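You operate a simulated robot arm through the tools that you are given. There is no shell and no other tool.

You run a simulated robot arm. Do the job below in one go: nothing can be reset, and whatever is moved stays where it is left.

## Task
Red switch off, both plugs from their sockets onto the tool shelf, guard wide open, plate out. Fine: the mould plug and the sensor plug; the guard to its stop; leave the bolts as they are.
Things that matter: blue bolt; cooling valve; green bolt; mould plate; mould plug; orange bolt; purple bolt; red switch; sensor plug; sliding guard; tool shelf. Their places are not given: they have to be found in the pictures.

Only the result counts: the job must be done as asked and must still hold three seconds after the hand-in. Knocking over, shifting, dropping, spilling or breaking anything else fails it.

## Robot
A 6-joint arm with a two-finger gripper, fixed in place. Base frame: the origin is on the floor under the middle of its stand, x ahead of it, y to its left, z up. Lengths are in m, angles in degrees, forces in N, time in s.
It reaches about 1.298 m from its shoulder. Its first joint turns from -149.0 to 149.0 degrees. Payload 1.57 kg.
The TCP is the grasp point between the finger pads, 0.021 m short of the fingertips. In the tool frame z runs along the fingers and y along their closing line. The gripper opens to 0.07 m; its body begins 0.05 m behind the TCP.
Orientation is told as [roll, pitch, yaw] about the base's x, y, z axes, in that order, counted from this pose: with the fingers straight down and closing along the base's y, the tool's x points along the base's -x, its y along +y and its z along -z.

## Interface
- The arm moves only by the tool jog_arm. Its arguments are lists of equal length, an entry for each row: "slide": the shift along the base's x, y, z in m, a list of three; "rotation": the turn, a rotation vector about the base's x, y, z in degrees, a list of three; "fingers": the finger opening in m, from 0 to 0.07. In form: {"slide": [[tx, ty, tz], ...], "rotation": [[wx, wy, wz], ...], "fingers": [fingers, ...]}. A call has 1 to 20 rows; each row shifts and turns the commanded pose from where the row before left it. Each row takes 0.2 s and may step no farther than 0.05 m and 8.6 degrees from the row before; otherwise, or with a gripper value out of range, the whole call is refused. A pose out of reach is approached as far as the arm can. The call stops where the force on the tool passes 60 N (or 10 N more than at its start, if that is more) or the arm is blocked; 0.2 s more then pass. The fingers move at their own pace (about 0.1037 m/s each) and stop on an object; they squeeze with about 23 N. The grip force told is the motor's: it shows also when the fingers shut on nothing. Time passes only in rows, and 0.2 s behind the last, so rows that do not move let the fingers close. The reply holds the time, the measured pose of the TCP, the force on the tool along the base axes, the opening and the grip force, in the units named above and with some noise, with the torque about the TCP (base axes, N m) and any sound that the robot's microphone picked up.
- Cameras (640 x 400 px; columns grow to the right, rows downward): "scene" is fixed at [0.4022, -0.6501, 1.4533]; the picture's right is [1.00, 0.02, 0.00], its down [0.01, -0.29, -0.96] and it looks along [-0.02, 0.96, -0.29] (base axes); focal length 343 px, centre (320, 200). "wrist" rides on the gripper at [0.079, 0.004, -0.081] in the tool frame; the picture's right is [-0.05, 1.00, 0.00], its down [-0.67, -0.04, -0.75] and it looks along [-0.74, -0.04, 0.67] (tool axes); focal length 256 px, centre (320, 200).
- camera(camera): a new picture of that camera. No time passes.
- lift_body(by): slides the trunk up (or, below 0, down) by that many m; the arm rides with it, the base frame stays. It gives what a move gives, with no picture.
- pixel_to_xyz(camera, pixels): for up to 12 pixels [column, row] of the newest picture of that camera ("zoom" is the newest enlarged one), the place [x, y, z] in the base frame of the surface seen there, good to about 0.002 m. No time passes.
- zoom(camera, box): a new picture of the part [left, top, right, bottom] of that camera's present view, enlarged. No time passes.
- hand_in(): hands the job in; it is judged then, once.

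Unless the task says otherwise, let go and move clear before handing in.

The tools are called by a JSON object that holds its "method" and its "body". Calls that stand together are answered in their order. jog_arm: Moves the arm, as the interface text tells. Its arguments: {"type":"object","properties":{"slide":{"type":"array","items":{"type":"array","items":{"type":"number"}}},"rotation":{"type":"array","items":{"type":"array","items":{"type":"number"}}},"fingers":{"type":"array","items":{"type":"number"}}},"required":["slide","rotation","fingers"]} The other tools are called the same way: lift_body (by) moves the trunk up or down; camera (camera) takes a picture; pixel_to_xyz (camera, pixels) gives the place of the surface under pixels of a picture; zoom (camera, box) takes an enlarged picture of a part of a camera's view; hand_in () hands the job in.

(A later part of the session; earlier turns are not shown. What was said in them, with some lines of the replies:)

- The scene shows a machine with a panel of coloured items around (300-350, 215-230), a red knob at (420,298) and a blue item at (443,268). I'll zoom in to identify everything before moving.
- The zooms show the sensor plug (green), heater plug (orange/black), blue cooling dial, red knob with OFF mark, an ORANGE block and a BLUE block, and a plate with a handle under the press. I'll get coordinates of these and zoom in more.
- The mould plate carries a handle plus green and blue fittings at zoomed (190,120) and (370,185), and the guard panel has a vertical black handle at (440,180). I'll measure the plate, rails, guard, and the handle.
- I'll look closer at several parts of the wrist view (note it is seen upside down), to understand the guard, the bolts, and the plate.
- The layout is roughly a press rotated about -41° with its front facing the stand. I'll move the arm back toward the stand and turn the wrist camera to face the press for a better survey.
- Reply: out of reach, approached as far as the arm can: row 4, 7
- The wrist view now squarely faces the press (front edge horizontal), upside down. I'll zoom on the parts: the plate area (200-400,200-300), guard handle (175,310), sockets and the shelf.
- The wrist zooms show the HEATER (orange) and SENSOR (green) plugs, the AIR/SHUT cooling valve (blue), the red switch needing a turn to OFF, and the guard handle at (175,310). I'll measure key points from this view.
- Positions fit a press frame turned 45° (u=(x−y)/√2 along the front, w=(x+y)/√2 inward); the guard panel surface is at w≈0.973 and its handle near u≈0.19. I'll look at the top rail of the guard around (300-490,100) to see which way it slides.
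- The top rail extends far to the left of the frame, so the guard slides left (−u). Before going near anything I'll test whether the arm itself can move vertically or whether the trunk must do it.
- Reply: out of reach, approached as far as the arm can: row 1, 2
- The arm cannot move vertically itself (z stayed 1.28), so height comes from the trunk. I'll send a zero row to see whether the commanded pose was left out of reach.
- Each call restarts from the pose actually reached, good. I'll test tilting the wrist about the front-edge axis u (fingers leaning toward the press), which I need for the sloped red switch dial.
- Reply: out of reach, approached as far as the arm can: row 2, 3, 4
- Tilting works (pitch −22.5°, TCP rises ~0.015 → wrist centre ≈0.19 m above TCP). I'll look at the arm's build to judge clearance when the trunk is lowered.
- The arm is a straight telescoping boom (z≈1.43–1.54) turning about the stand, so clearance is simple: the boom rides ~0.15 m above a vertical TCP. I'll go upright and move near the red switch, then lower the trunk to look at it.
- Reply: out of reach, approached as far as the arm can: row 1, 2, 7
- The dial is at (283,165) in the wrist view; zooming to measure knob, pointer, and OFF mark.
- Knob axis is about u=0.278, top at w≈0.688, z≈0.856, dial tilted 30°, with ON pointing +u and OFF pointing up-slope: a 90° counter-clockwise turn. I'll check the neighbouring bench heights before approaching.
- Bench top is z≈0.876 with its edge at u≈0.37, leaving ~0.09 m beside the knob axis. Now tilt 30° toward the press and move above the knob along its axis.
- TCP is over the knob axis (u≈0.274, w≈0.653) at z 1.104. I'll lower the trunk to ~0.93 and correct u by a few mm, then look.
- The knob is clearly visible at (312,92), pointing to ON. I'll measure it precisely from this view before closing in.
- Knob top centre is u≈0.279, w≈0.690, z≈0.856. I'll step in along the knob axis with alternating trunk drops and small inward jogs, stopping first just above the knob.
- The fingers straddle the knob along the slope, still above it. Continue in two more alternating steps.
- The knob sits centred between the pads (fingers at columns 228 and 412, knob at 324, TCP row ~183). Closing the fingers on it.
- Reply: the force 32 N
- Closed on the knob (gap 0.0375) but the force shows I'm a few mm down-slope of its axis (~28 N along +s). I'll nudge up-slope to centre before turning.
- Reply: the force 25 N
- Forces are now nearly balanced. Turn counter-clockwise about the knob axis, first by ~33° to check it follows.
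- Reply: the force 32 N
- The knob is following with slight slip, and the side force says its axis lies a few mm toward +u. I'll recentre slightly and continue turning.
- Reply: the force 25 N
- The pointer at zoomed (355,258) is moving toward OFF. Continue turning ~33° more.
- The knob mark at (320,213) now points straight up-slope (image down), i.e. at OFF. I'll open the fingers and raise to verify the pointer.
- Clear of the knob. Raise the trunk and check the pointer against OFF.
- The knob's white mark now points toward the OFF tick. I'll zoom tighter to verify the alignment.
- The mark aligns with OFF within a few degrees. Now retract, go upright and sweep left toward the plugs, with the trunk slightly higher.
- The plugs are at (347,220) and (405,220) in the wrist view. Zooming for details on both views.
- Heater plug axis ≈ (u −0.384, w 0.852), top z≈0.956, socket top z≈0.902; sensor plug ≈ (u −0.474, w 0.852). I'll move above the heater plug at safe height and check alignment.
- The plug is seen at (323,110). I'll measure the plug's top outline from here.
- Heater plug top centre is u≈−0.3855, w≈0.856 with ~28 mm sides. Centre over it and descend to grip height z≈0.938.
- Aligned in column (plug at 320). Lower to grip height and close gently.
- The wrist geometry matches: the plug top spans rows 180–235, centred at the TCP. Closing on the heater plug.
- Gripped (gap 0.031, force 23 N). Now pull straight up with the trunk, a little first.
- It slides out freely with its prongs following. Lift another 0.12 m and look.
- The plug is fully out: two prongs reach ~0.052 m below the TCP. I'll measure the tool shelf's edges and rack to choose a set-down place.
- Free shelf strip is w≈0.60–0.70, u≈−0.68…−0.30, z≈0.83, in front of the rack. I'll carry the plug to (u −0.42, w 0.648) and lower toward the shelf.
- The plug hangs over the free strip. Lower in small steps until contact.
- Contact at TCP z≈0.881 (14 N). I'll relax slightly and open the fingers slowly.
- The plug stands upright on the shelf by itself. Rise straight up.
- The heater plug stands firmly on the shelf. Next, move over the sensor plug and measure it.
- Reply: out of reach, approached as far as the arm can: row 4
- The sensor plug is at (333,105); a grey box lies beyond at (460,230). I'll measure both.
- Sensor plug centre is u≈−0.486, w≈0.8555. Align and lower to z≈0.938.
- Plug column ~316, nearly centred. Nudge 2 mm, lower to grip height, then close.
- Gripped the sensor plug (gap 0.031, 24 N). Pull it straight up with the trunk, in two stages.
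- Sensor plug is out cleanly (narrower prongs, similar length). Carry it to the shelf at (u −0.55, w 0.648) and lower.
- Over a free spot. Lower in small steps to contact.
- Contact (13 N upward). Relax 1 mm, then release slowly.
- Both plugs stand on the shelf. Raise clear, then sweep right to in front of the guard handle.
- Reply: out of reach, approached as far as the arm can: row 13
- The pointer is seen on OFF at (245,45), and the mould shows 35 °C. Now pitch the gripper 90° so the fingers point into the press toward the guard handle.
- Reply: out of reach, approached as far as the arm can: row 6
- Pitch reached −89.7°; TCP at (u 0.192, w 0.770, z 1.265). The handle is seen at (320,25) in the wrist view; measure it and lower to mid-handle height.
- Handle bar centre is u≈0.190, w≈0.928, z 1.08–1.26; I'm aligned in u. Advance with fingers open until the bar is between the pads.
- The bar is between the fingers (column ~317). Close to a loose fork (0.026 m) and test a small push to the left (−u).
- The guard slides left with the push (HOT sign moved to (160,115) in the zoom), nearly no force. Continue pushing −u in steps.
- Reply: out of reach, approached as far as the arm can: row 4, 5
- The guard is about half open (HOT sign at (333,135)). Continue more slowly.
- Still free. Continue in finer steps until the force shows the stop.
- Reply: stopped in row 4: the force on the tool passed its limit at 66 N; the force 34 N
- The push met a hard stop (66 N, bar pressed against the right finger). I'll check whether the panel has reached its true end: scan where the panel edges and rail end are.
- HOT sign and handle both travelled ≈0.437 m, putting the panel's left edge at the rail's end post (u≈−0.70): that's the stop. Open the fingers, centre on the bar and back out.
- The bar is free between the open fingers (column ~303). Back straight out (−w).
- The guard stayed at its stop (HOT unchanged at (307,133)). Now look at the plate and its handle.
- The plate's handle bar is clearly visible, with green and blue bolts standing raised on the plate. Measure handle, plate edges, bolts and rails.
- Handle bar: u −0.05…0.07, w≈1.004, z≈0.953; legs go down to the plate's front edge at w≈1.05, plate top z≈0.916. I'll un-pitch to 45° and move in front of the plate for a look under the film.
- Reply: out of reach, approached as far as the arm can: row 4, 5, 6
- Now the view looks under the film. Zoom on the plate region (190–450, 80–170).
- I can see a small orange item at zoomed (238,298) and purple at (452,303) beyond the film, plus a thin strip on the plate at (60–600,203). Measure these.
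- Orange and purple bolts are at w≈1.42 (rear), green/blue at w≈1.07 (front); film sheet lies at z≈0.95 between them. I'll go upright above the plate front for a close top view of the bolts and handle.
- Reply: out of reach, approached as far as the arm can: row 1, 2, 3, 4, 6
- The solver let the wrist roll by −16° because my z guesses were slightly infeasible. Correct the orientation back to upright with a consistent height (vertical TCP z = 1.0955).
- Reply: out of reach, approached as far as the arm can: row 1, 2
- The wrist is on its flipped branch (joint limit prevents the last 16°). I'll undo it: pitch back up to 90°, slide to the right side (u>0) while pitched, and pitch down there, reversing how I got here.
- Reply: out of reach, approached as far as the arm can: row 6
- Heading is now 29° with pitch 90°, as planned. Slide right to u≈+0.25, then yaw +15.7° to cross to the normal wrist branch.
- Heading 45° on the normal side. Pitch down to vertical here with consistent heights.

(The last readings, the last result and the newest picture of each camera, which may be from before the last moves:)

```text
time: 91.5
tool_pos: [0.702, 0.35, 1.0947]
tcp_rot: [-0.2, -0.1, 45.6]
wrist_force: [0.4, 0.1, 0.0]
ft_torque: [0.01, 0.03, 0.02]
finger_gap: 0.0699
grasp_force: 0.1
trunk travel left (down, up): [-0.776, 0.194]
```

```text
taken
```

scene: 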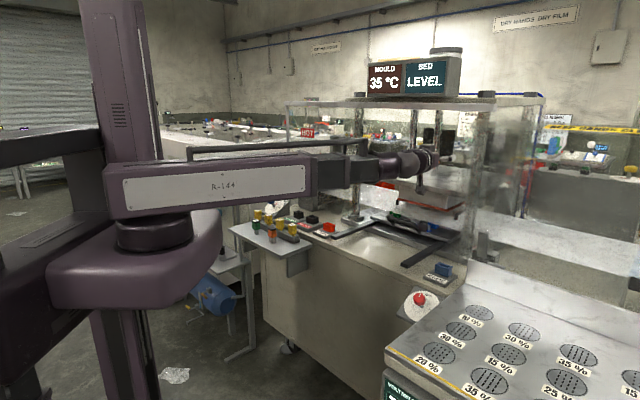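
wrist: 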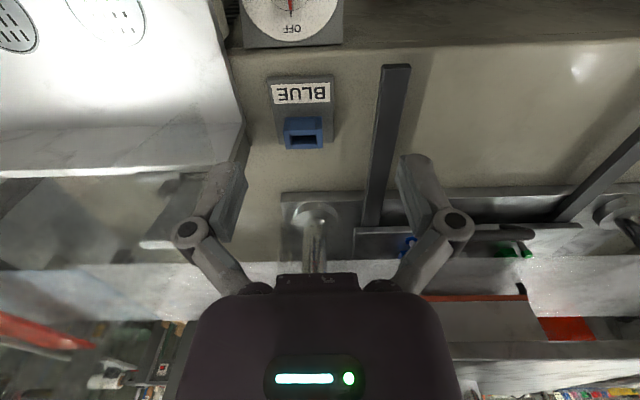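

Upright again on the right branch. Move in front of the plate handle (u≈0.03, w≈0.87) for the close top view.

{"method": "jog_arm", "body": {"slide": [[-0.0111, 0.0408, 0], [-0.0111, 0.0408, 0], [-0.0111, 0.0408, 0], [-0.0111, 0.0408, 0], [-0.0111, 0.0408, 0], [-0.0111, 0.0408, 0]], "rotation": [[0, 0, 0], [0, 0, 0], [0, 0, 0], [0, 0, 0], [0, 0, 0], [0, 0, 0]], "fingers": [0.07, 0.07, 0.07, 0.07, 0.07, 0.07]}}

{"method": "camera", "body": {"camera": "wrist"}}

{"method": "zoom", "body": {"camera": "wrist", "box": [180, 80, 460, 260]}}

```text
time: 92.9
tool_pos: [0.6362, 0.5945, 1.0959]
tcp_rot: [-0.2, -0.3, 45.6]
wrist_force: [0.4, -0.3, 0.0]
ft_torque: [-0.04, -0.01, -0.02]
finger_gap: 0.07
grasp_force: 0.0
out of reach, approached as far as the arm can: row 5
trunk travel left (down, up): [-0.776, 0.194]
```

```text
taken
```

wrist: 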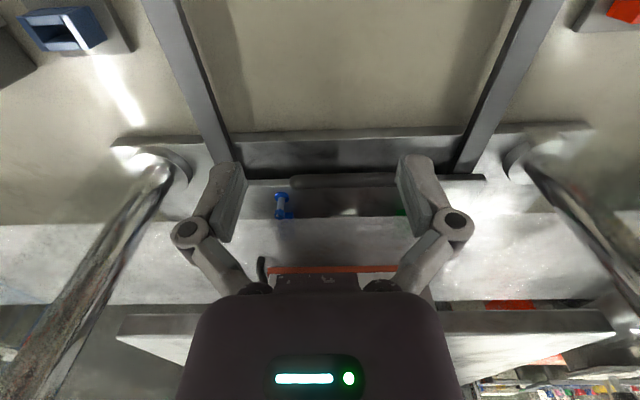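

```text
2.22 times, centred on (320, 170) of wrist
```

zoom: 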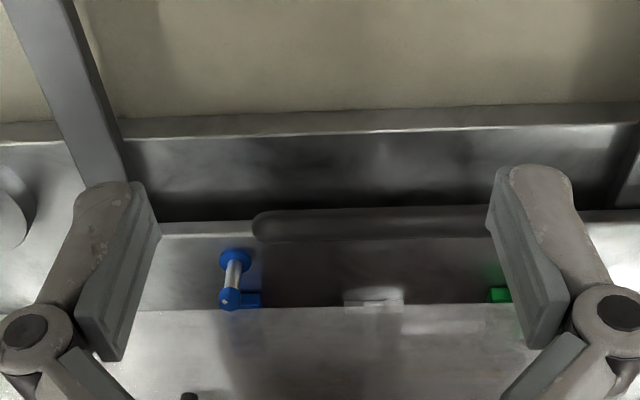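

Handle bar runs across (290–400,180) with the blue bolt at (282,205). Check the upper platen's front edge clearance before reaching over the handle.

{"method": "pixel_to_xyz", "body": {"camera": "wrist", "pixels": [[160, 320], [165, 340], [520, 318], [560, 312], [270, 268], [350, 268], [290, 183], [340, 181], [390, 179], [281, 213], [281, 194], [300, 240]]}}

{"method": "pixel_to_xyz", "body": {"camera": "scene", "pixels": [[370, 175], [420, 187], [460, 197], [400, 205], [430, 208], [463, 205], [412, 180]]}}

```text
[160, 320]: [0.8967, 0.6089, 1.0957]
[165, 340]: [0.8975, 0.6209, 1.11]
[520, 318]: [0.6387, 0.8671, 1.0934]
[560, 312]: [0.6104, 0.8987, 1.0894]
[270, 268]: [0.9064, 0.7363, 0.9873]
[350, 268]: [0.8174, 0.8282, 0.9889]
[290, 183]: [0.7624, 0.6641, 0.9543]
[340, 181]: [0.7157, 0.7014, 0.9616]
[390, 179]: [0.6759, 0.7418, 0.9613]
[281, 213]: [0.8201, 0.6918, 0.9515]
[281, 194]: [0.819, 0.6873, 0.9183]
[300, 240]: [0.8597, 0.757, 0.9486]
```

```text
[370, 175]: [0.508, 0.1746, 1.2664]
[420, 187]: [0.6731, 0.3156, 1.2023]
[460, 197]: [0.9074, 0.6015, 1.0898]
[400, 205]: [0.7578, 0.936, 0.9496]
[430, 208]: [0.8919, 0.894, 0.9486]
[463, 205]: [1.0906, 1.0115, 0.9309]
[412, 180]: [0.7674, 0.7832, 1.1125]
```

Platen front face is at w≈1.065, z≥1.09; the red heater frame at w≈1.16. I'll rotate the gripper −90° (fingers closing along w) here, then lower to z≈1.0 before reaching over the bar.

{"method": "jog_arm", "body": {"slide": [[0, 0, 0], [0, 0, 0], [0, 0, 0], [0, 0, 0], [0, 0, 0], [0, 0, 0], [0, 0, 0], [0, 0, 0], [0, 0, 0], [0, 0, 0], [0, 0, 0]], "rotation": [[0, 0, -8.25], [0, 0, -8.25], [0, 0, -8.25], [0, 0, -8.25], [0, 0, -8.25], [0, 0, -8.25], [0, 0, -8.25], [0, 0, -8.25], [0, 0, -8.25], [0, 0, -8.25], [0, 0, -8.1]], "fingers": [0.06, 0.06, 0.06, 0.06, 0.06, 0.06, 0.06, 0.06, 0.06, 0.06, 0.06]}}

{"method": "lift_body", "body": {"by": -0.09}}

{"method": "camera", "body": {"camera": "scene"}}

{"method": "camera", "body": {"camera": "wrist"}}

```text
time: 95.3
tool_pos: [0.6373, 0.5949, 1.0953]
tcp_rot: [-0.2, -0.2, -45.0]
wrist_force: [-0.6, -0.5, -0.3]
ft_torque: [-0.01, -0.01, 0.0]
finger_gap: 0.0598
grasp_force: 0.0
out of reach, approached as far as the arm can: row 4
trunk travel left (down, up): [-0.776, 0.194]
```

```text
time: 96.6
tool_pos: [0.6367, 0.5933, 1.0064]
tcp_rot: [-0.1, -0.3, -44.9]
wrist_force: [0.3, -0.5, -0.6]
ft_torque: [0.0, -0.01, -0.03]
finger_gap: 0.0601
grasp_force: 0.0
trunk travel left (down, up): [-0.686, 0.284]
```

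```text
taken
```

scene: 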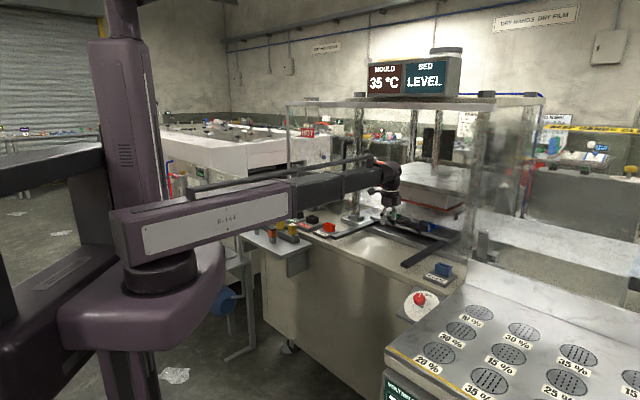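

```text
taken
```

wrist: 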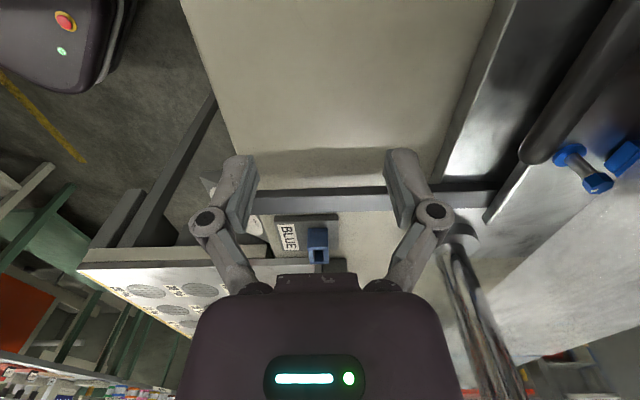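

The bar and blue bolt are at the upper right. Move in over the bar (u≈0.008, w≈1.004) at z≈1.006.

{"method": "jog_arm", "body": {"slide": [[0.01985, 0.02788, 0], [0.01985, 0.02788, 0], [0.01985, 0.02788, 0], [0.01985, 0.02788, 0], [0, 0, 0]], "rotation": [[0, 0, 0], [0, 0, 0], [0, 0, 0], [0, 0, 0], [0, 0, 0]], "fingers": [0.06, 0.06, 0.06, 0.06, 0.06]}}

{"method": "camera", "body": {"camera": "wrist"}}

{"method": "zoom", "body": {"camera": "scene", "box": [350, 150, 470, 260]}}

```text
time: 97.8
tool_pos: [0.7183, 0.7058, 1.0054]
tcp_rot: [0.0, -0.2, -45.0]
wrist_force: [0.0, 0.2, -0.5]
ft_torque: [-0.02, 0.02, 0.0]
finger_gap: 0.0602
grasp_force: 0.1
trunk travel left (down, up): [-0.686, 0.284]
```

```text
taken
```

wrist: 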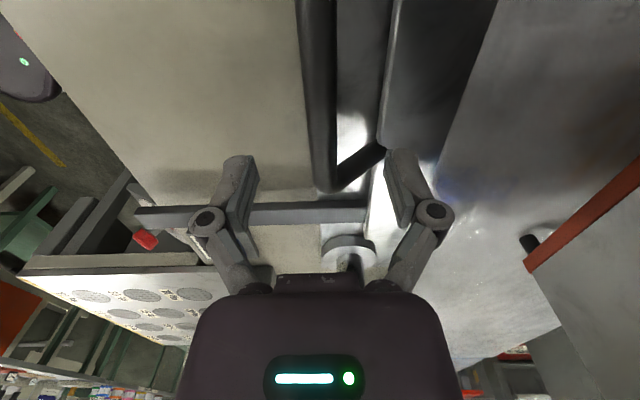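

```text
3.64 times, centred on (410, 205) of scene
```

zoom: 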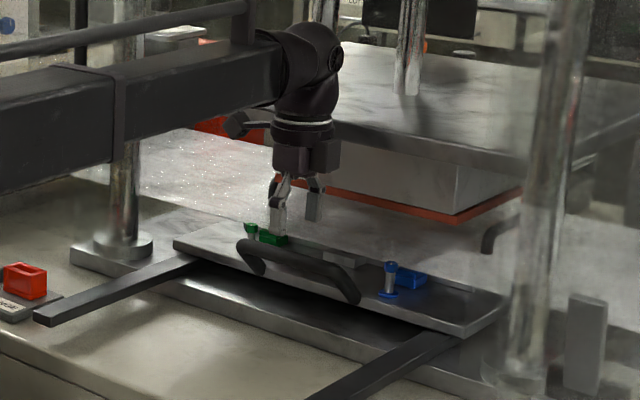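

Bar centre column ~318 lies midway between the fingers (240, 395). Lower onto the bar to z≈0.953.

{"method": "lift_body", "body": {"by": -0.03}}

{"method": "lift_body", "body": {"by": -0.022}}

{"method": "camera", "body": {"camera": "wrist"}}

{"method": "zoom", "body": {"camera": "scene", "box": [350, 150, 470, 260]}}

```text
time: 98.5
tool_pos: [0.717, 0.7049, 0.9758]
tcp_rot: [0.0, -0.3, -44.9]
wrist_force: [-0.4, 0.6, -0.3]
ft_torque: [0.01, -0.01, 0.02]
finger_gap: 0.06
grasp_force: 0.0
trunk travel left (down, up): [-0.656, 0.314]
```

```text
time: 99.2
tool_pos: [0.7168, 0.7042, 0.9537]
tcp_rot: [-0.2, -0.1, -44.9]
wrist_force: [1.1, -0.5, -0.1]
ft_torque: [0.01, 0.03, 0.03]
finger_gap: 0.06
grasp_force: 0.0
trunk travel left (down, up): [-0.634, 0.336]
```

```text
taken
```

wrist: 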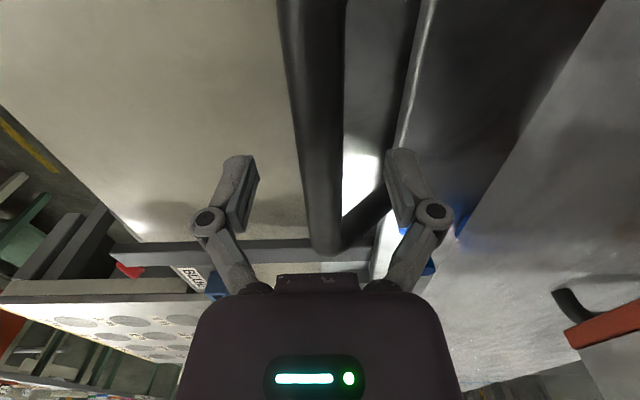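

```text
3.64 times, centred on (410, 205) of scene
```

zoom: 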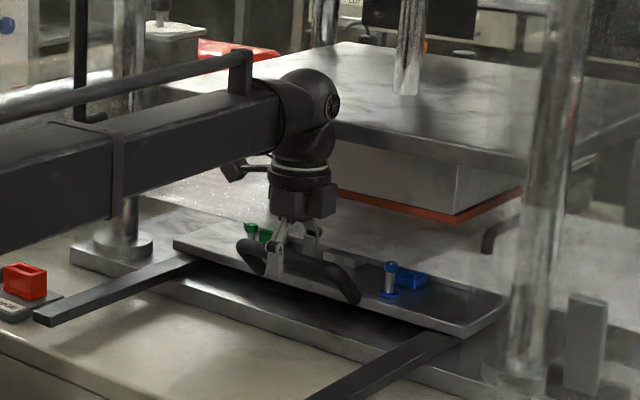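

The bar lies between the fingers (columns 300–345 at the TCP row). Close on it and try a gentle pull outward (−w) of 3 cm.

{"method": "jog_arm", "body": {"slide": [[0, 0, 0], [0, 0, 0], [0, 0, 0]], "rotation": [[0, 0, 0], [0, 0, 0], [0, 0, 0]], "fingers": [0.008, 0.008, 0.008]}}

{"method": "jog_arm", "body": {"slide": [[-0.004, -0.004, 0], [-0.004, -0.004, 0], [-0.004, -0.004, 0]], "rotation": [[0, 0, 0], [0, 0, 0], [0, 0, 0]], "fingers": [0.008, 0.008, 0.008]}}

{"method": "camera", "body": {"camera": "wrist"}}

{"method": "zoom", "body": {"camera": "scene", "box": [350, 150, 470, 260]}}

```text
time: 100.0
tool_pos: [0.7158, 0.7045, 0.9538]
tcp_rot: [-0.1, -0.2, -45.0]
wrist_force: [3.2, 2.0, 9.1]
ft_torque: [0.04, -0.02, -0.05]
finger_gap: 0.0169
grasp_force: 32.1
trunk travel left (down, up): [-0.634, 0.336]
```

```text
time: 100.8
tool_pos: [0.7053, 0.6929, 0.9541]
tcp_rot: [-0.3, -0.3, -44.9]
wrist_force: [5.2, -7.3, 6.9]
ft_torque: [0.47, 0.31, 0.03]
finger_gap: 0.0165
grasp_force: 32.4
trunk travel left (down, up): [-0.634, 0.336]
```

```text
taken
```

wrist: 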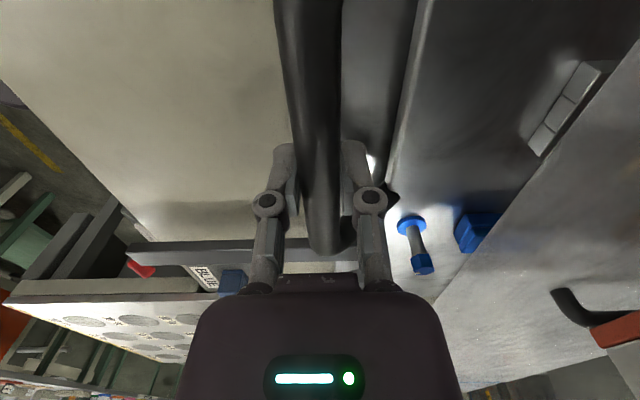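

```text
3.64 times, centred on (410, 205) of scene
```

zoom: 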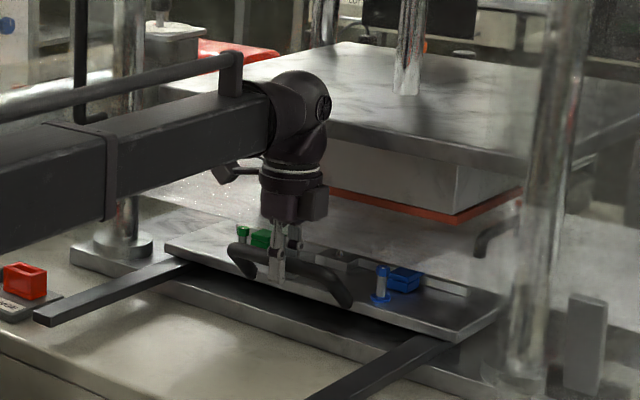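

The plate slides with the handle at low force, bolts riding along. Keep pulling slowly, watching force.

{"method": "jog_arm", "body": {"slide": [[-0.008, -0.008, 0], [-0.008, -0.008, 0], [-0.008, -0.008, 0], [-0.008, -0.008, 0]], "rotation": [[0, 0, 0], [0, 0, 0], [0, 0, 0], [0, 0, 0]], "fingers": [0.008, 0.008, 0.008, 0.008]}}

{"method": "camera", "body": {"camera": "scene"}}

{"method": "zoom", "body": {"camera": "scene", "box": [340, 150, 480, 270]}}

```text
time: 101.8
tool_pos: [0.6721, 0.6602, 0.9536]
tcp_rot: [-0.2, -0.2, -44.9]
wrist_force: [-3.1, 0.9, 5.1]
ft_torque: [-0.35, -0.37, 0.03]
finger_gap: 0.0169
grasp_force: 31.6
trunk travel left (down, up): [-0.634, 0.336]
```

```text
taken
```

scene: 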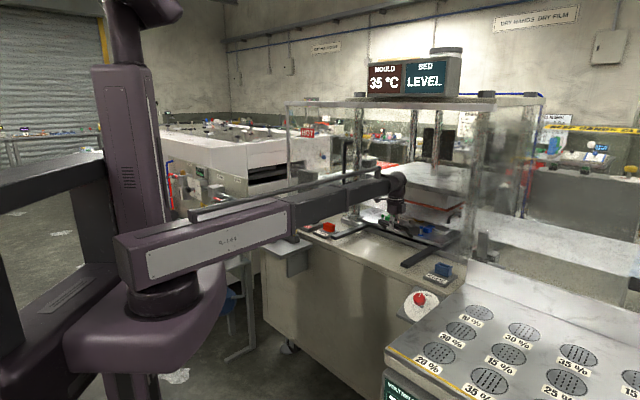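

```text
3.33 times, centred on (410, 210) of scene
```

zoom: 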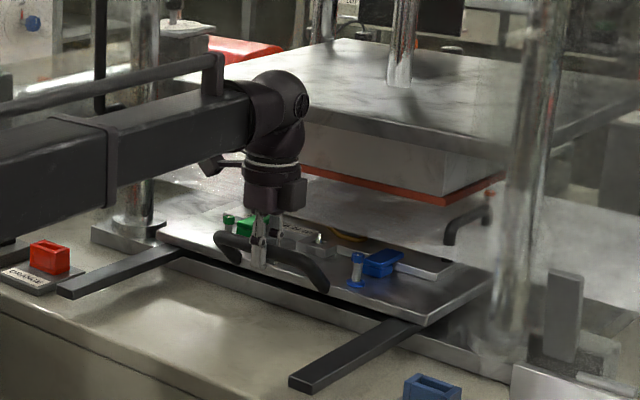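

Plate is ~6 cm out with no resistance. Continue pulling.

{"method": "jog_arm", "body": {"slide": [[-0.009, -0.009, 0], [-0.009, -0.009, 0], [-0.009, -0.009, 0], [-0.009, -0.009, 0], [-0.009, -0.009, 0], [-0.009, -0.009, 0], [-0.009, -0.009, 0], [-0.009, -0.009, 0]], "rotation": [[0, 0, 0], [0, 0, 0], [0, 0, 0], [0, 0, 0], [0, 0, 0], [0, 0, 0], [0, 0, 0], [0, 0, 0]], "fingers": [0.008, 0.008, 0.008, 0.008, 0.008, 0.008, 0.008, 0.008]}}

{"method": "camera", "body": {"camera": "scene"}}

{"method": "zoom", "body": {"camera": "scene", "box": [320, 150, 480, 290]}}

{"method": "camera", "body": {"camera": "wrist"}}

```text
time: 103.6
tool_pos: [0.6002, 0.5875, 0.9534]
tcp_rot: [-0.2, -0.2, -44.9]
wrist_force: [-4.6, 0.6, 5.3]
ft_torque: [-0.2, -0.07, 0.03]
finger_gap: 0.0169
grasp_force: 32.4
trunk travel left (down, up): [-0.634, 0.336]
```

```text
taken
```

scene: 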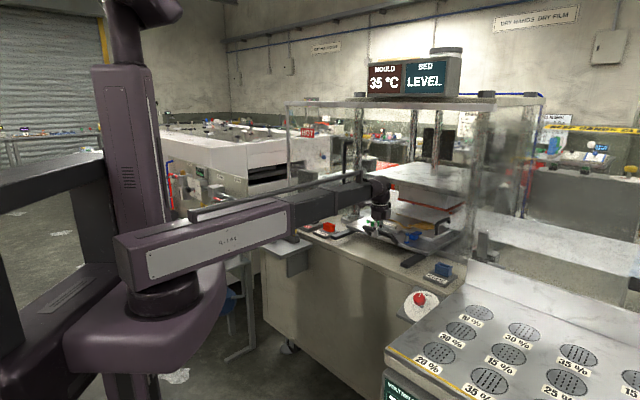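

```text
2.86 times, centred on (400, 220) of scene
```

zoom: 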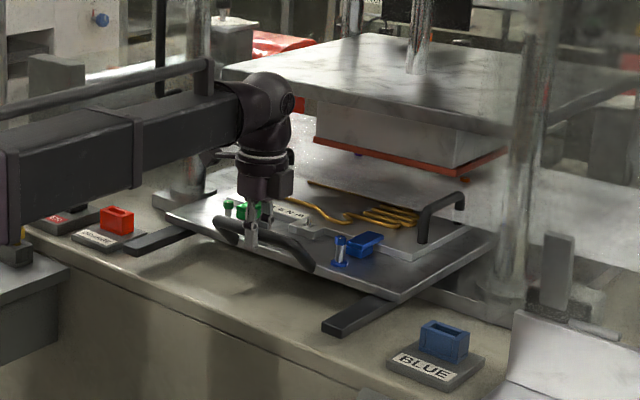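

```text
taken
```

wrist: 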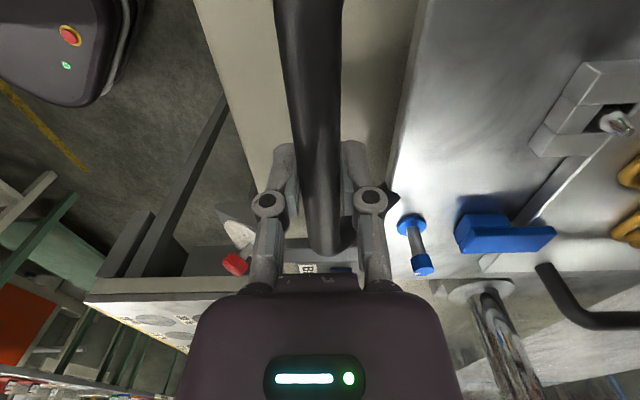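

Now visible: the sliding tray carries the clamped mould plate (yellow channels), pulled out ~16 cm. Continue pulling outward toward the rail ends/stop.

{"method": "jog_arm", "body": {"slide": [[-0.009, -0.009, 0], [-0.009, -0.009, 0], [-0.009, -0.009, 0], [-0.009, -0.009, 0], [-0.009, -0.009, 0], [-0.009, -0.009, 0]], "rotation": [[0, 0, 0], [0, 0, 0], [0, 0, 0], [0, 0, 0], [0, 0, 0], [0, 0, 0]], "fingers": [0.008, 0.008, 0.008, 0.008, 0.008, 0.008]}}

{"method": "camera", "body": {"camera": "scene"}}

{"method": "zoom", "body": {"camera": "scene", "box": [320, 150, 480, 290]}}

```text
time: 105.0
tool_pos: [0.5456, 0.5337, 0.9528]
tcp_rot: [-0.1, -0.3, -45.0]
wrist_force: [2.0, -3.9, 5.9]
ft_torque: [0.0, 0.06, -0.04]
finger_gap: 0.0169
grasp_force: 32.5
trunk travel left (down, up): [-0.634, 0.336]
```

```text
taken
```

scene: 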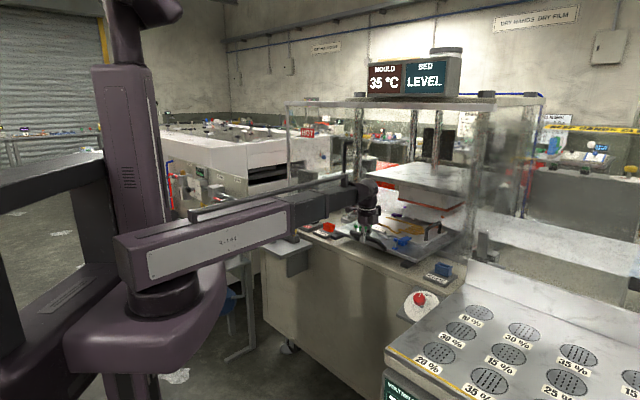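

```text
2.86 times, centred on (400, 220) of scene
```

zoom: 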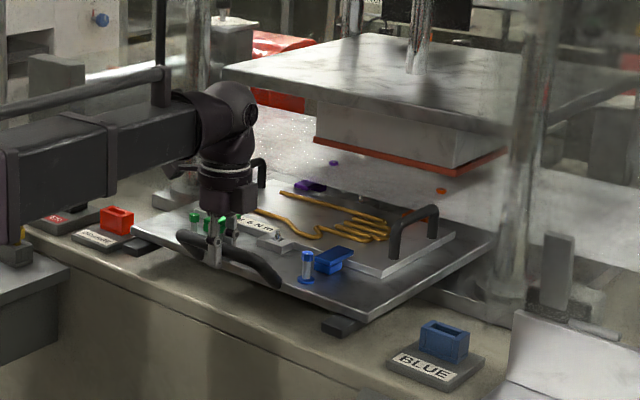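

Rear purple and orange bolts have come into view too; the tray is 24 cm out with low force. Keep pulling slowly toward the stop.

{"method": "jog_arm", "body": {"slide": [[-0.006, -0.006, 0], [-0.006, -0.006, 0], [-0.006, -0.006, 0], [-0.006, -0.006, 0], [-0.006, -0.006, 0], [-0.006, -0.006, 0]], "rotation": [[0, 0, 0], [0, 0, 0], [0, 0, 0], [0, 0, 0], [0, 0, 0], [0, 0, 0]], "fingers": [0.008, 0.008, 0.008, 0.008, 0.008, 0.008]}}

{"method": "camera", "body": {"camera": "scene"}}

{"method": "zoom", "body": {"camera": "scene", "box": [310, 150, 470, 290]}}

{"method": "camera", "body": {"camera": "wrist"}}

```text
time: 106.4
tool_pos: [0.5101, 0.4978, 0.9536]
tcp_rot: [-0.2, -0.2, -44.9]
wrist_force: [1.9, -6.0, 5.7]
ft_torque: [-0.16, -0.32, 0.03]
finger_gap: 0.0171
grasp_force: 32.0
trunk travel left (down, up): [-0.634, 0.336]
```

```text
taken
```

scene: 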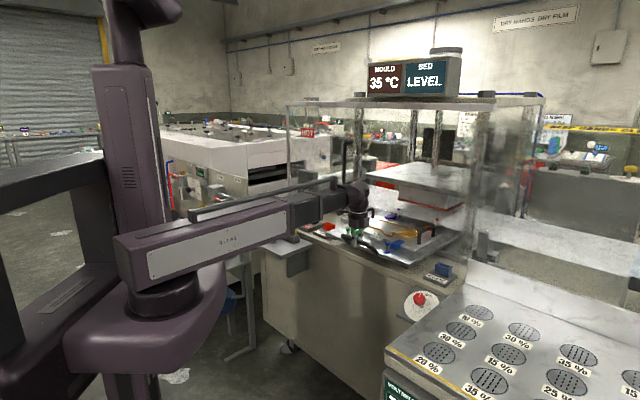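

```text
2.86 times, centred on (390, 220) of scene
```

zoom: 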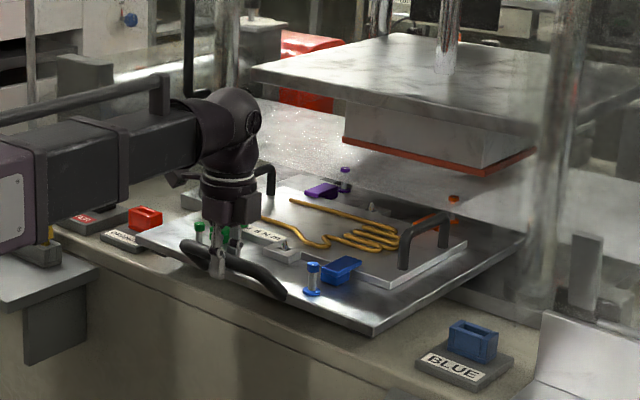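

```text
taken
```

wrist: 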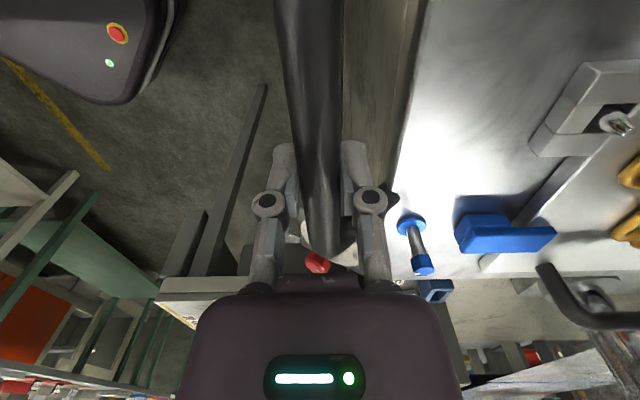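

All four bolts stand raised beside their clamps and the inner plate is now clear of the platen; 29 cm out with no stop felt. Pull a bit further, slowly, to find the stop.

{"method": "jog_arm", "body": {"slide": [[-0.004, -0.004, 0], [-0.004, -0.004, 0], [-0.004, -0.004, 0], [-0.004, -0.004, 0], [-0.004, -0.004, 0]], "rotation": [[0, 0, 0], [0, 0, 0], [0, 0, 0], [0, 0, 0], [0, 0, 0]], "fingers": [0.008, 0.008, 0.008, 0.008, 0.008]}}

{"method": "camera", "body": {"camera": "scene"}}

{"method": "zoom", "body": {"camera": "scene", "box": [310, 150, 470, 290]}}

```text
time: 107.6
tool_pos: [0.4914, 0.4793, 0.9527]
tcp_rot: [-0.1, -0.2, -44.8]
wrist_force: [0.0, -0.3, 6.2]
ft_torque: [0.35, 0.13, -0.02]
finger_gap: 0.0171
grasp_force: 31.9
trunk travel left (down, up): [-0.634, 0.336]
```

```text
taken
```

scene: 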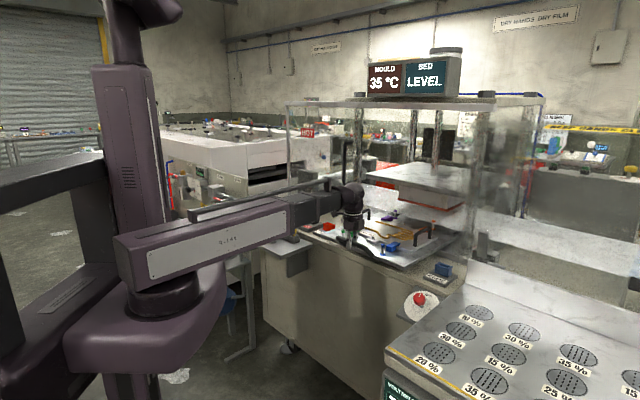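

```text
2.86 times, centred on (390, 220) of scene
```

zoom: 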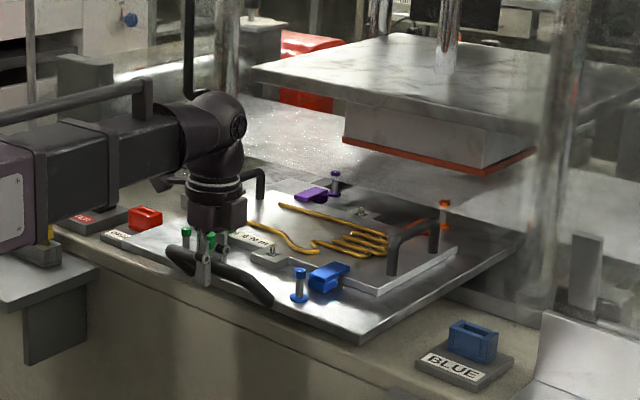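

Still sliding freely (32 cm). Continue in small increments.

{"method": "jog_arm", "body": {"slide": [[-0.004, -0.004, 0], [-0.004, -0.004, 0], [-0.004, -0.004, 0], [-0.004, -0.004, 0], [-0.004, -0.004, 0]], "rotation": [[0, 0, 0], [0, 0, 0], [0, 0, 0], [0, 0, 0], [0, 0, 0]], "fingers": [0.008, 0.008, 0.008, 0.008, 0.008]}}

{"method": "zoom", "body": {"camera": "scene", "box": [310, 150, 470, 290]}}

{"method": "camera", "body": {"camera": "wrist"}}

```text
time: 108.8
tool_pos: [0.4704, 0.4591, 0.9539]
tcp_rot: [-0.2, -0.1, -45.0]
wrist_force: [-3.4, 1.7, 6.2]
ft_torque: [0.4, 0.2, -0.02]
finger_gap: 0.017
grasp_force: 31.9
trunk travel left (down, up): [-0.634, 0.336]
```

```text
2.86 times, centred on (390, 220) of scene
```

zoom: 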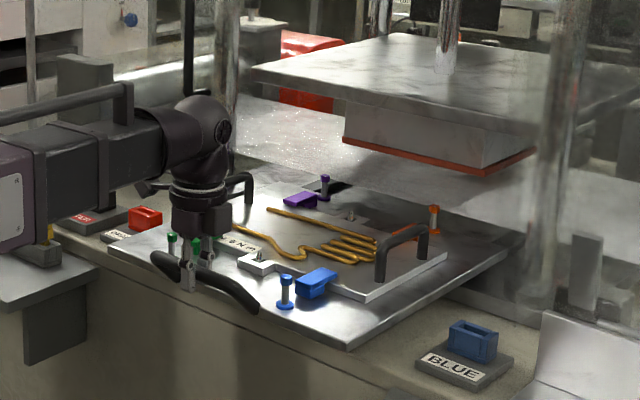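

```text
taken
```

wrist: 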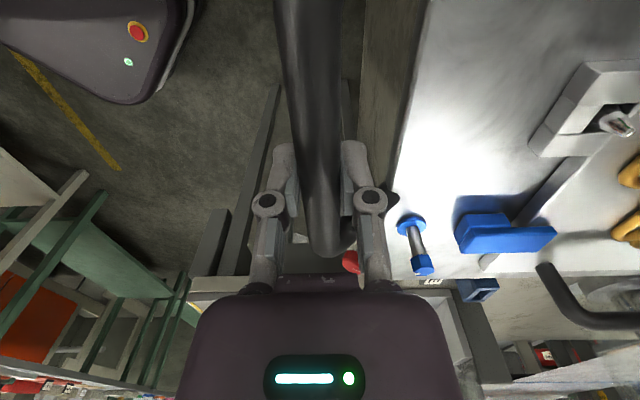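

Pulled 35 cm, still low force. Check the tray's rear edge and how much of it still rests on the rails.

{"method": "pixel_to_xyz", "body": {"camera": "scene", "pixels": [[456, 233], [450, 232], [430, 255], [400, 271], [384, 245], [436, 221], [441, 226], [396, 209], [426, 237], [443, 232], [405, 225], [470, 240]]}}

{"method": "zoom", "body": {"camera": "scene", "box": [380, 190, 480, 280]}}

```text
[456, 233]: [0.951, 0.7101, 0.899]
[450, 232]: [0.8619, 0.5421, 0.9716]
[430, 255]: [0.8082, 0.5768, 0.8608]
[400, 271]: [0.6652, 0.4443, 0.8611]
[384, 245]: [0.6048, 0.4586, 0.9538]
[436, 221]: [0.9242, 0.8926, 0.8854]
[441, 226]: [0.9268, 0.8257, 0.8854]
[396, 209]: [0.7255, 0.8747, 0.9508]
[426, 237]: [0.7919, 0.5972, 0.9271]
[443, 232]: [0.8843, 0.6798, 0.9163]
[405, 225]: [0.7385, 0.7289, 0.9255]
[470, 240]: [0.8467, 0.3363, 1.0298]
```

```text
4.44 times, centred on (430, 235) of scene
```

zoom: 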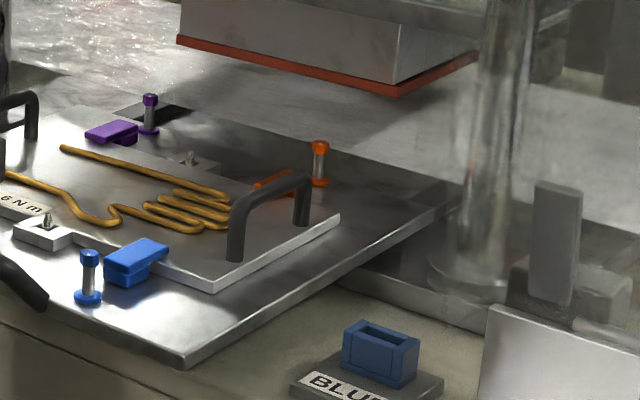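

The tray still reaches back to w≈1.13 (well supported). Continue pulling in small steps to seek the stop.

{"method": "jog_arm", "body": {"slide": [[-0.004, -0.004, 0], [-0.004, -0.004, 0], [-0.004, -0.004, 0], [-0.004, -0.004, 0]], "rotation": [[0, 0, 0], [0, 0, 0], [0, 0, 0], [0, 0, 0]], "fingers": [0.008, 0.008, 0.008, 0.008]}}

{"method": "zoom", "body": {"camera": "scene", "box": [310, 150, 470, 290]}}

```text
time: 109.8
tool_pos: [0.4559, 0.4427, 0.9534]
tcp_rot: [-0.2, -0.3, -44.9]
wrist_force: [-0.7, -1.9, 5.4]
ft_torque: [0.02, -0.15, -0.1]
finger_gap: 0.017
grasp_force: 31.5
trunk travel left (down, up): [-0.634, 0.336]
```

```text
2.86 times, centred on (390, 220) of scene
```

zoom: 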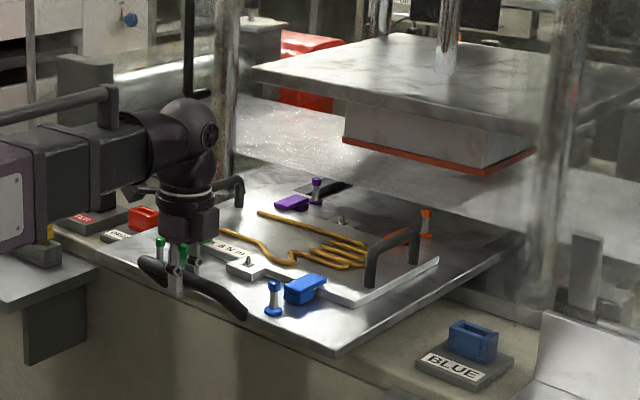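

{"method": "jog_arm", "body": {"slide": [[-0.004, -0.004, 0], [-0.004, -0.004, 0], [-0.004, -0.004, 0], [-0.004, -0.004, 0]], "rotation": [[0, 0, 0], [0, 0, 0], [0, 0, 0], [0, 0, 0]], "fingers": [0.008, 0.008, 0.008, 0.008]}}

{"method": "camera", "body": {"camera": "scene"}}

{"method": "zoom", "body": {"camera": "scene", "box": [310, 150, 470, 290]}}

```text
time: 110.8
tool_pos: [0.4398, 0.4263, 0.9531]
tcp_rot: [-0.2, -0.3, -44.8]
wrist_force: [1.1, -1.2, 5.8]
ft_torque: [-0.29, -0.5, -0.07]
finger_gap: 0.0168
grasp_force: 32.2
trunk travel left (down, up): [-0.634, 0.336]
```

```text
taken
```

scene: 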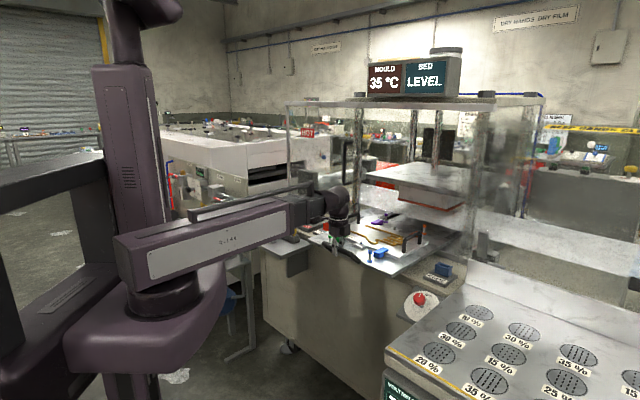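

```text
2.86 times, centred on (390, 220) of scene
```

zoom: 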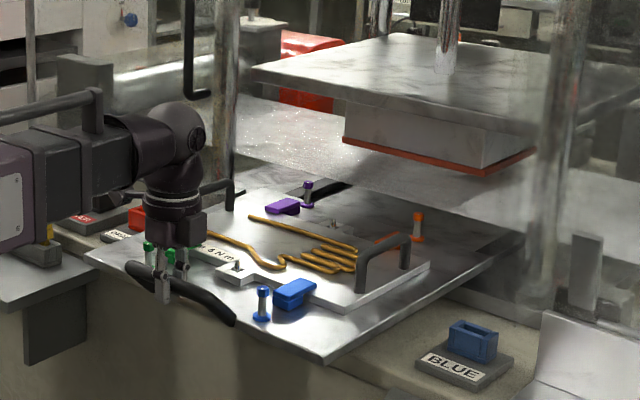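

The tray (w≈0.66–1.05) is now entirely clear of the platen front (1.065), 39 cm out. Check for a stop with another small pull of ~1.5 cm.

{"method": "jog_arm", "body": {"slide": [[-0.003, -0.003, 0], [-0.003, -0.003, 0], [-0.003, -0.003, 0], [-0.003, -0.003, 0]], "rotation": [[0, 0, 0], [0, 0, 0], [0, 0, 0], [0, 0, 0]], "fingers": [0.008, 0.008, 0.008, 0.008]}}

{"method": "camera", "body": {"camera": "scene"}}

{"method": "zoom", "body": {"camera": "scene", "box": [310, 180, 470, 290]}}

{"method": "pixel_to_xyz", "body": {"camera": "scene", "pixels": [[392, 216], [388, 214], [398, 218], [424, 228], [432, 231], [440, 236], [390, 273], [357, 252], [383, 214], [423, 226]]}}

```text
time: 111.8
tool_pos: [0.4273, 0.4149, 0.9526]
tcp_rot: [0.0, -0.2, -45.0]
wrist_force: [2.5, -4.1, 6.1]
ft_torque: [-0.13, -0.27, -0.04]
finger_gap: 0.0167
grasp_force: 31.3
trunk travel left (down, up): [-0.634, 0.336]
```

```text
taken
```

scene: 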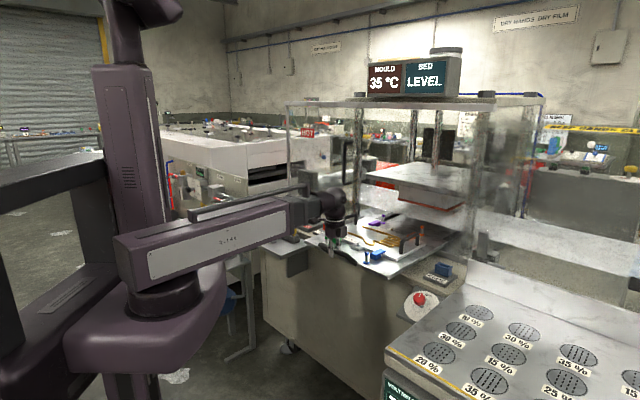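

```text
3.64 times, centred on (390, 235) of scene
```

zoom: 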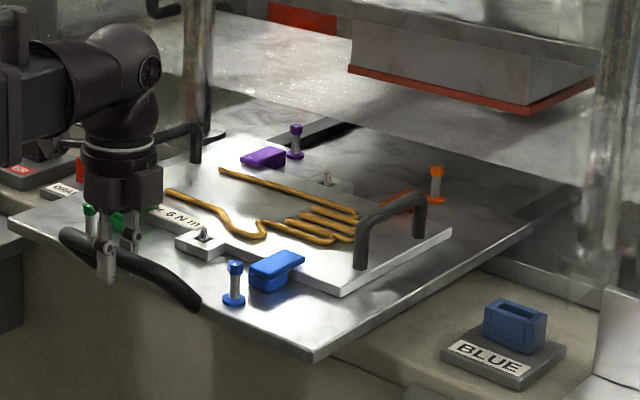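

```text
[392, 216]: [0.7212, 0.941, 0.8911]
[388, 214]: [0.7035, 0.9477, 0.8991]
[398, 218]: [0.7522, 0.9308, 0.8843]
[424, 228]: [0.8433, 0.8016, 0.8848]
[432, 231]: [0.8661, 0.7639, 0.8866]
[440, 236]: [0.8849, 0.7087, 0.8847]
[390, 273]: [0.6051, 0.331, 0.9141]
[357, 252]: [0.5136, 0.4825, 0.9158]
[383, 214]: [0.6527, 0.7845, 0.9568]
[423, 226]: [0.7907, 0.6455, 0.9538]
```

Rear bolts are now at w≈1.016, so the whole tray is in front of the platen. I still hold the handle, so I'll probe another ~1.7 cm for a stop while watching the vertical force for any sign of tipping.

{"method": "jog_arm", "body": {"slide": [[-0.003, -0.003, 0], [-0.003, -0.003, 0], [-0.003, -0.003, 0], [-0.003, -0.003, 0]], "rotation": [[0, 0, 0], [0, 0, 0], [0, 0, 0], [0, 0, 0]], "fingers": [0.008, 0.008, 0.008, 0.008]}}

{"method": "zoom", "body": {"camera": "scene", "box": [310, 180, 470, 290]}}

```text
time: 112.8
tool_pos: [0.4181, 0.4058, 0.9527]
tcp_rot: [0.0, -0.2, -44.9]
wrist_force: [16.0, 22.6, 1.2]
ft_torque: [0.22, 0.1, 0.02]
finger_gap: 0.0254
grasp_force: 13.1
trunk travel left (down, up): [-0.634, 0.336]
```

```text
3.64 times, centred on (390, 235) of scene
```

zoom: 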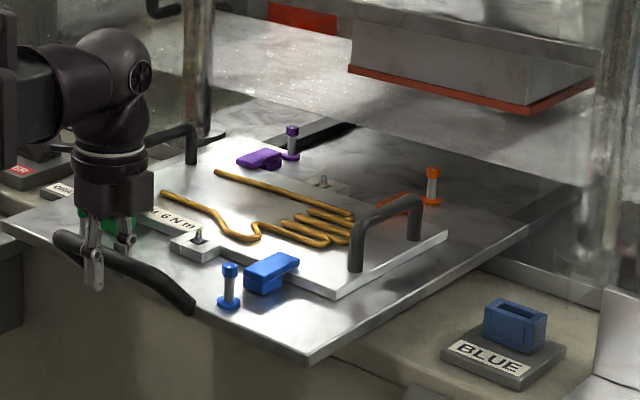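

A clear stop: ~27 N resisting and fingers pressed open, so the plate is fully out at its stop (~0.42 m). Open the fingers and lift straight up off the bar.

{"method": "jog_arm", "body": {"slide": [[0, 0, 0], [0, 0, 0], [0, 0, 0]], "rotation": [[0, 0, 0], [0, 0, 0], [0, 0, 0]], "fingers": [0.06, 0.06, 0.06]}}

{"method": "camera", "body": {"camera": "wrist"}}

```text
time: 113.6
tool_pos: [0.4163, 0.4028, 0.9526]
tcp_rot: [-0.1, -0.3, -45.0]
wrist_force: [0.7, 1.1, -0.9]
ft_torque: [0.04, 0.02, -0.02]
finger_gap: 0.0603
grasp_force: 0.0
trunk travel left (down, up): [-0.634, 0.336]
```

```text
taken
```

wrist: 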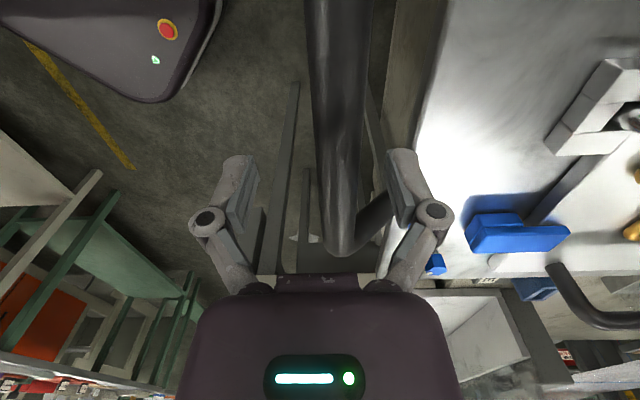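

The bar is free between the fingers. Rise straight up and take check pictures.

{"method": "lift_body", "body": {"by": 0.2}}

{"method": "camera", "body": {"camera": "scene"}}

{"method": "camera", "body": {"camera": "wrist"}}

{"method": "zoom", "body": {"camera": "scene", "box": [220, 180, 470, 320]}}

```text
time: 115.8
tool_pos: [0.415, 0.4028, 1.1534]
tcp_rot: [-0.1, -0.2, -44.9]
wrist_force: [-0.1, 0.1, -0.1]
ft_torque: [-0.06, -0.01, 0.02]
finger_gap: 0.06
grasp_force: 0.1
trunk travel left (down, up): [-0.834, 0.136]
```

```text
taken
```

scene: 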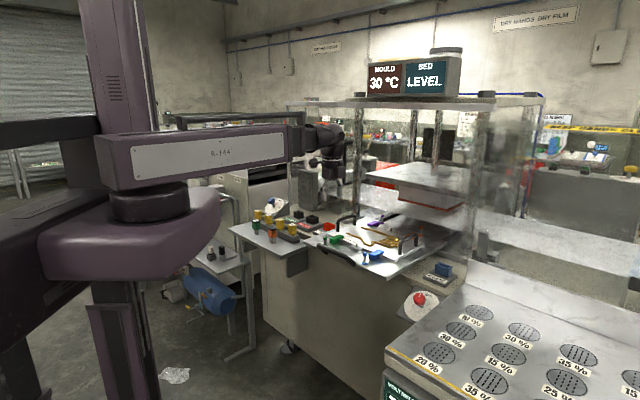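

```text
taken
```

wrist: 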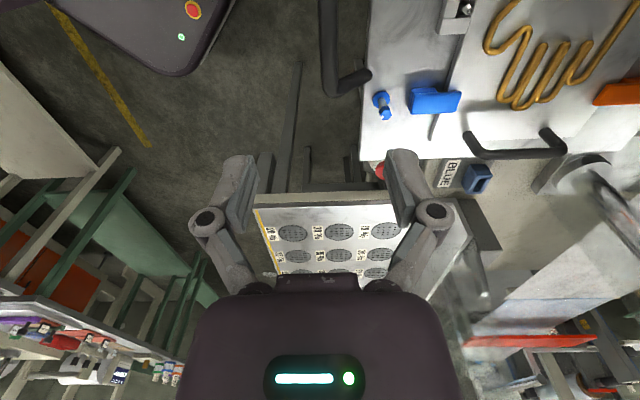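

```text
2.56 times, centred on (345, 250) of scene
```

zoom: 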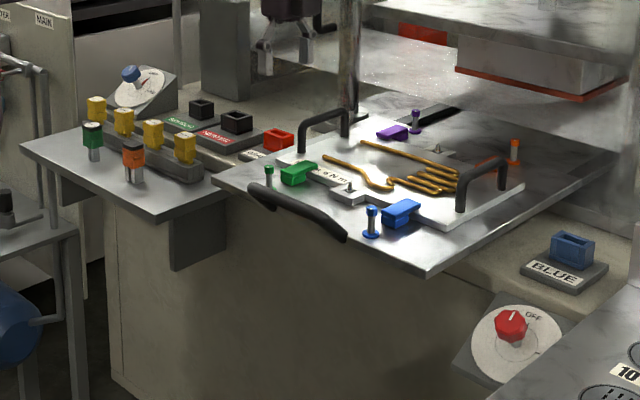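

Plate is out with all bolts still in place, both plugs stand on the shelf, the switch mark points to OFF. Verify the guard position and details before handing in.

{"method": "zoom", "body": {"camera": "scene", "box": [275, 90, 415, 200]}}

{"method": "zoom", "body": {"camera": "scene", "box": [225, 195, 325, 265]}}

{"method": "zoom", "body": {"camera": "scene", "box": [400, 275, 440, 320]}}

{"method": "pixel_to_xyz", "body": {"camera": "scene", "pixels": [[307, 133], [345, 165], [255, 223], [272, 233]]}}

```text
3.64 times, centred on (345, 145) of scene
```

zoom: 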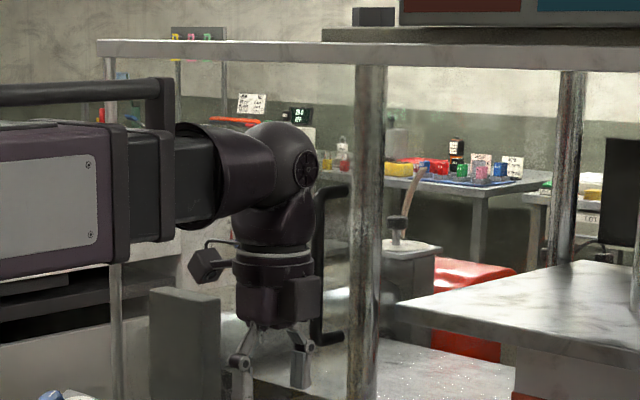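

```text
5.71 times, centred on (275, 230) of scene
```

zoom: 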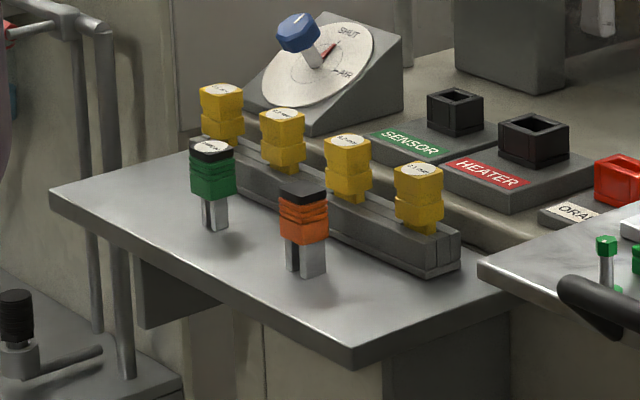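

```text
8.89 times, centred on (420, 298) of scene
```

zoom: 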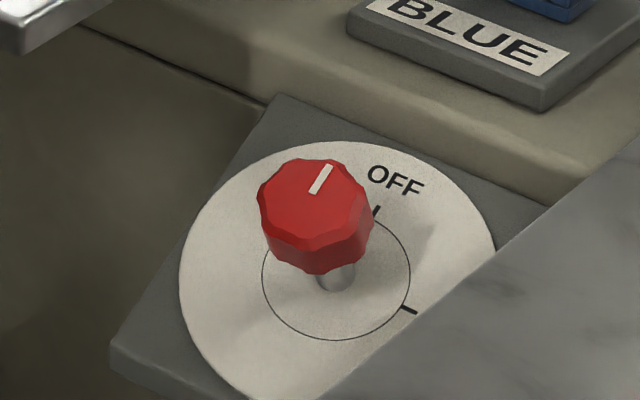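

```text
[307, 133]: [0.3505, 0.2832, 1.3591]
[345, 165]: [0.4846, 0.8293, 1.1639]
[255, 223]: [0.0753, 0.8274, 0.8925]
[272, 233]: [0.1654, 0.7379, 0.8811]
```

The guard handle is unchanged at its stop (u≈−0.244), both plugs stand upright on the tool shelf, the switch mark points at OFF, and the plate is out at its stop with the bolts untouched. The gripper is open and 0.2 m clear, so I hand the job in.

{"method": "hand_in", "body": {}}

```text
The job is handed in.
```

The job is handed in. My last readings and pictures matched what you asked for on every point, but I haven't been told the verdict.

- **Red switch:** turned from ON to OFF. The pointer lies on the OFF tick, within a few degrees.
- **Plugs:** the sensor plug and the mould plug are out of their sockets. I took the plug in the HEATER socket to be the mould plug. Both stand upright on the grey shelf in front of the yellow gauges, which I took to be the tool shelf.
- **Guard:** slid left until it hit a hard stop, about 0.44 m. It hadn't moved when I checked at the end.
- **Plate:** pulled out on its rails until it met a stop, about 0.42 m. It is now completely in front of the press.
- **Bolts and cooling valve:** I did not touch any of them. The four bolts are still standing raised on the plate and moved out with it.

The gripper is open and about 0.2 m above the plate handle.
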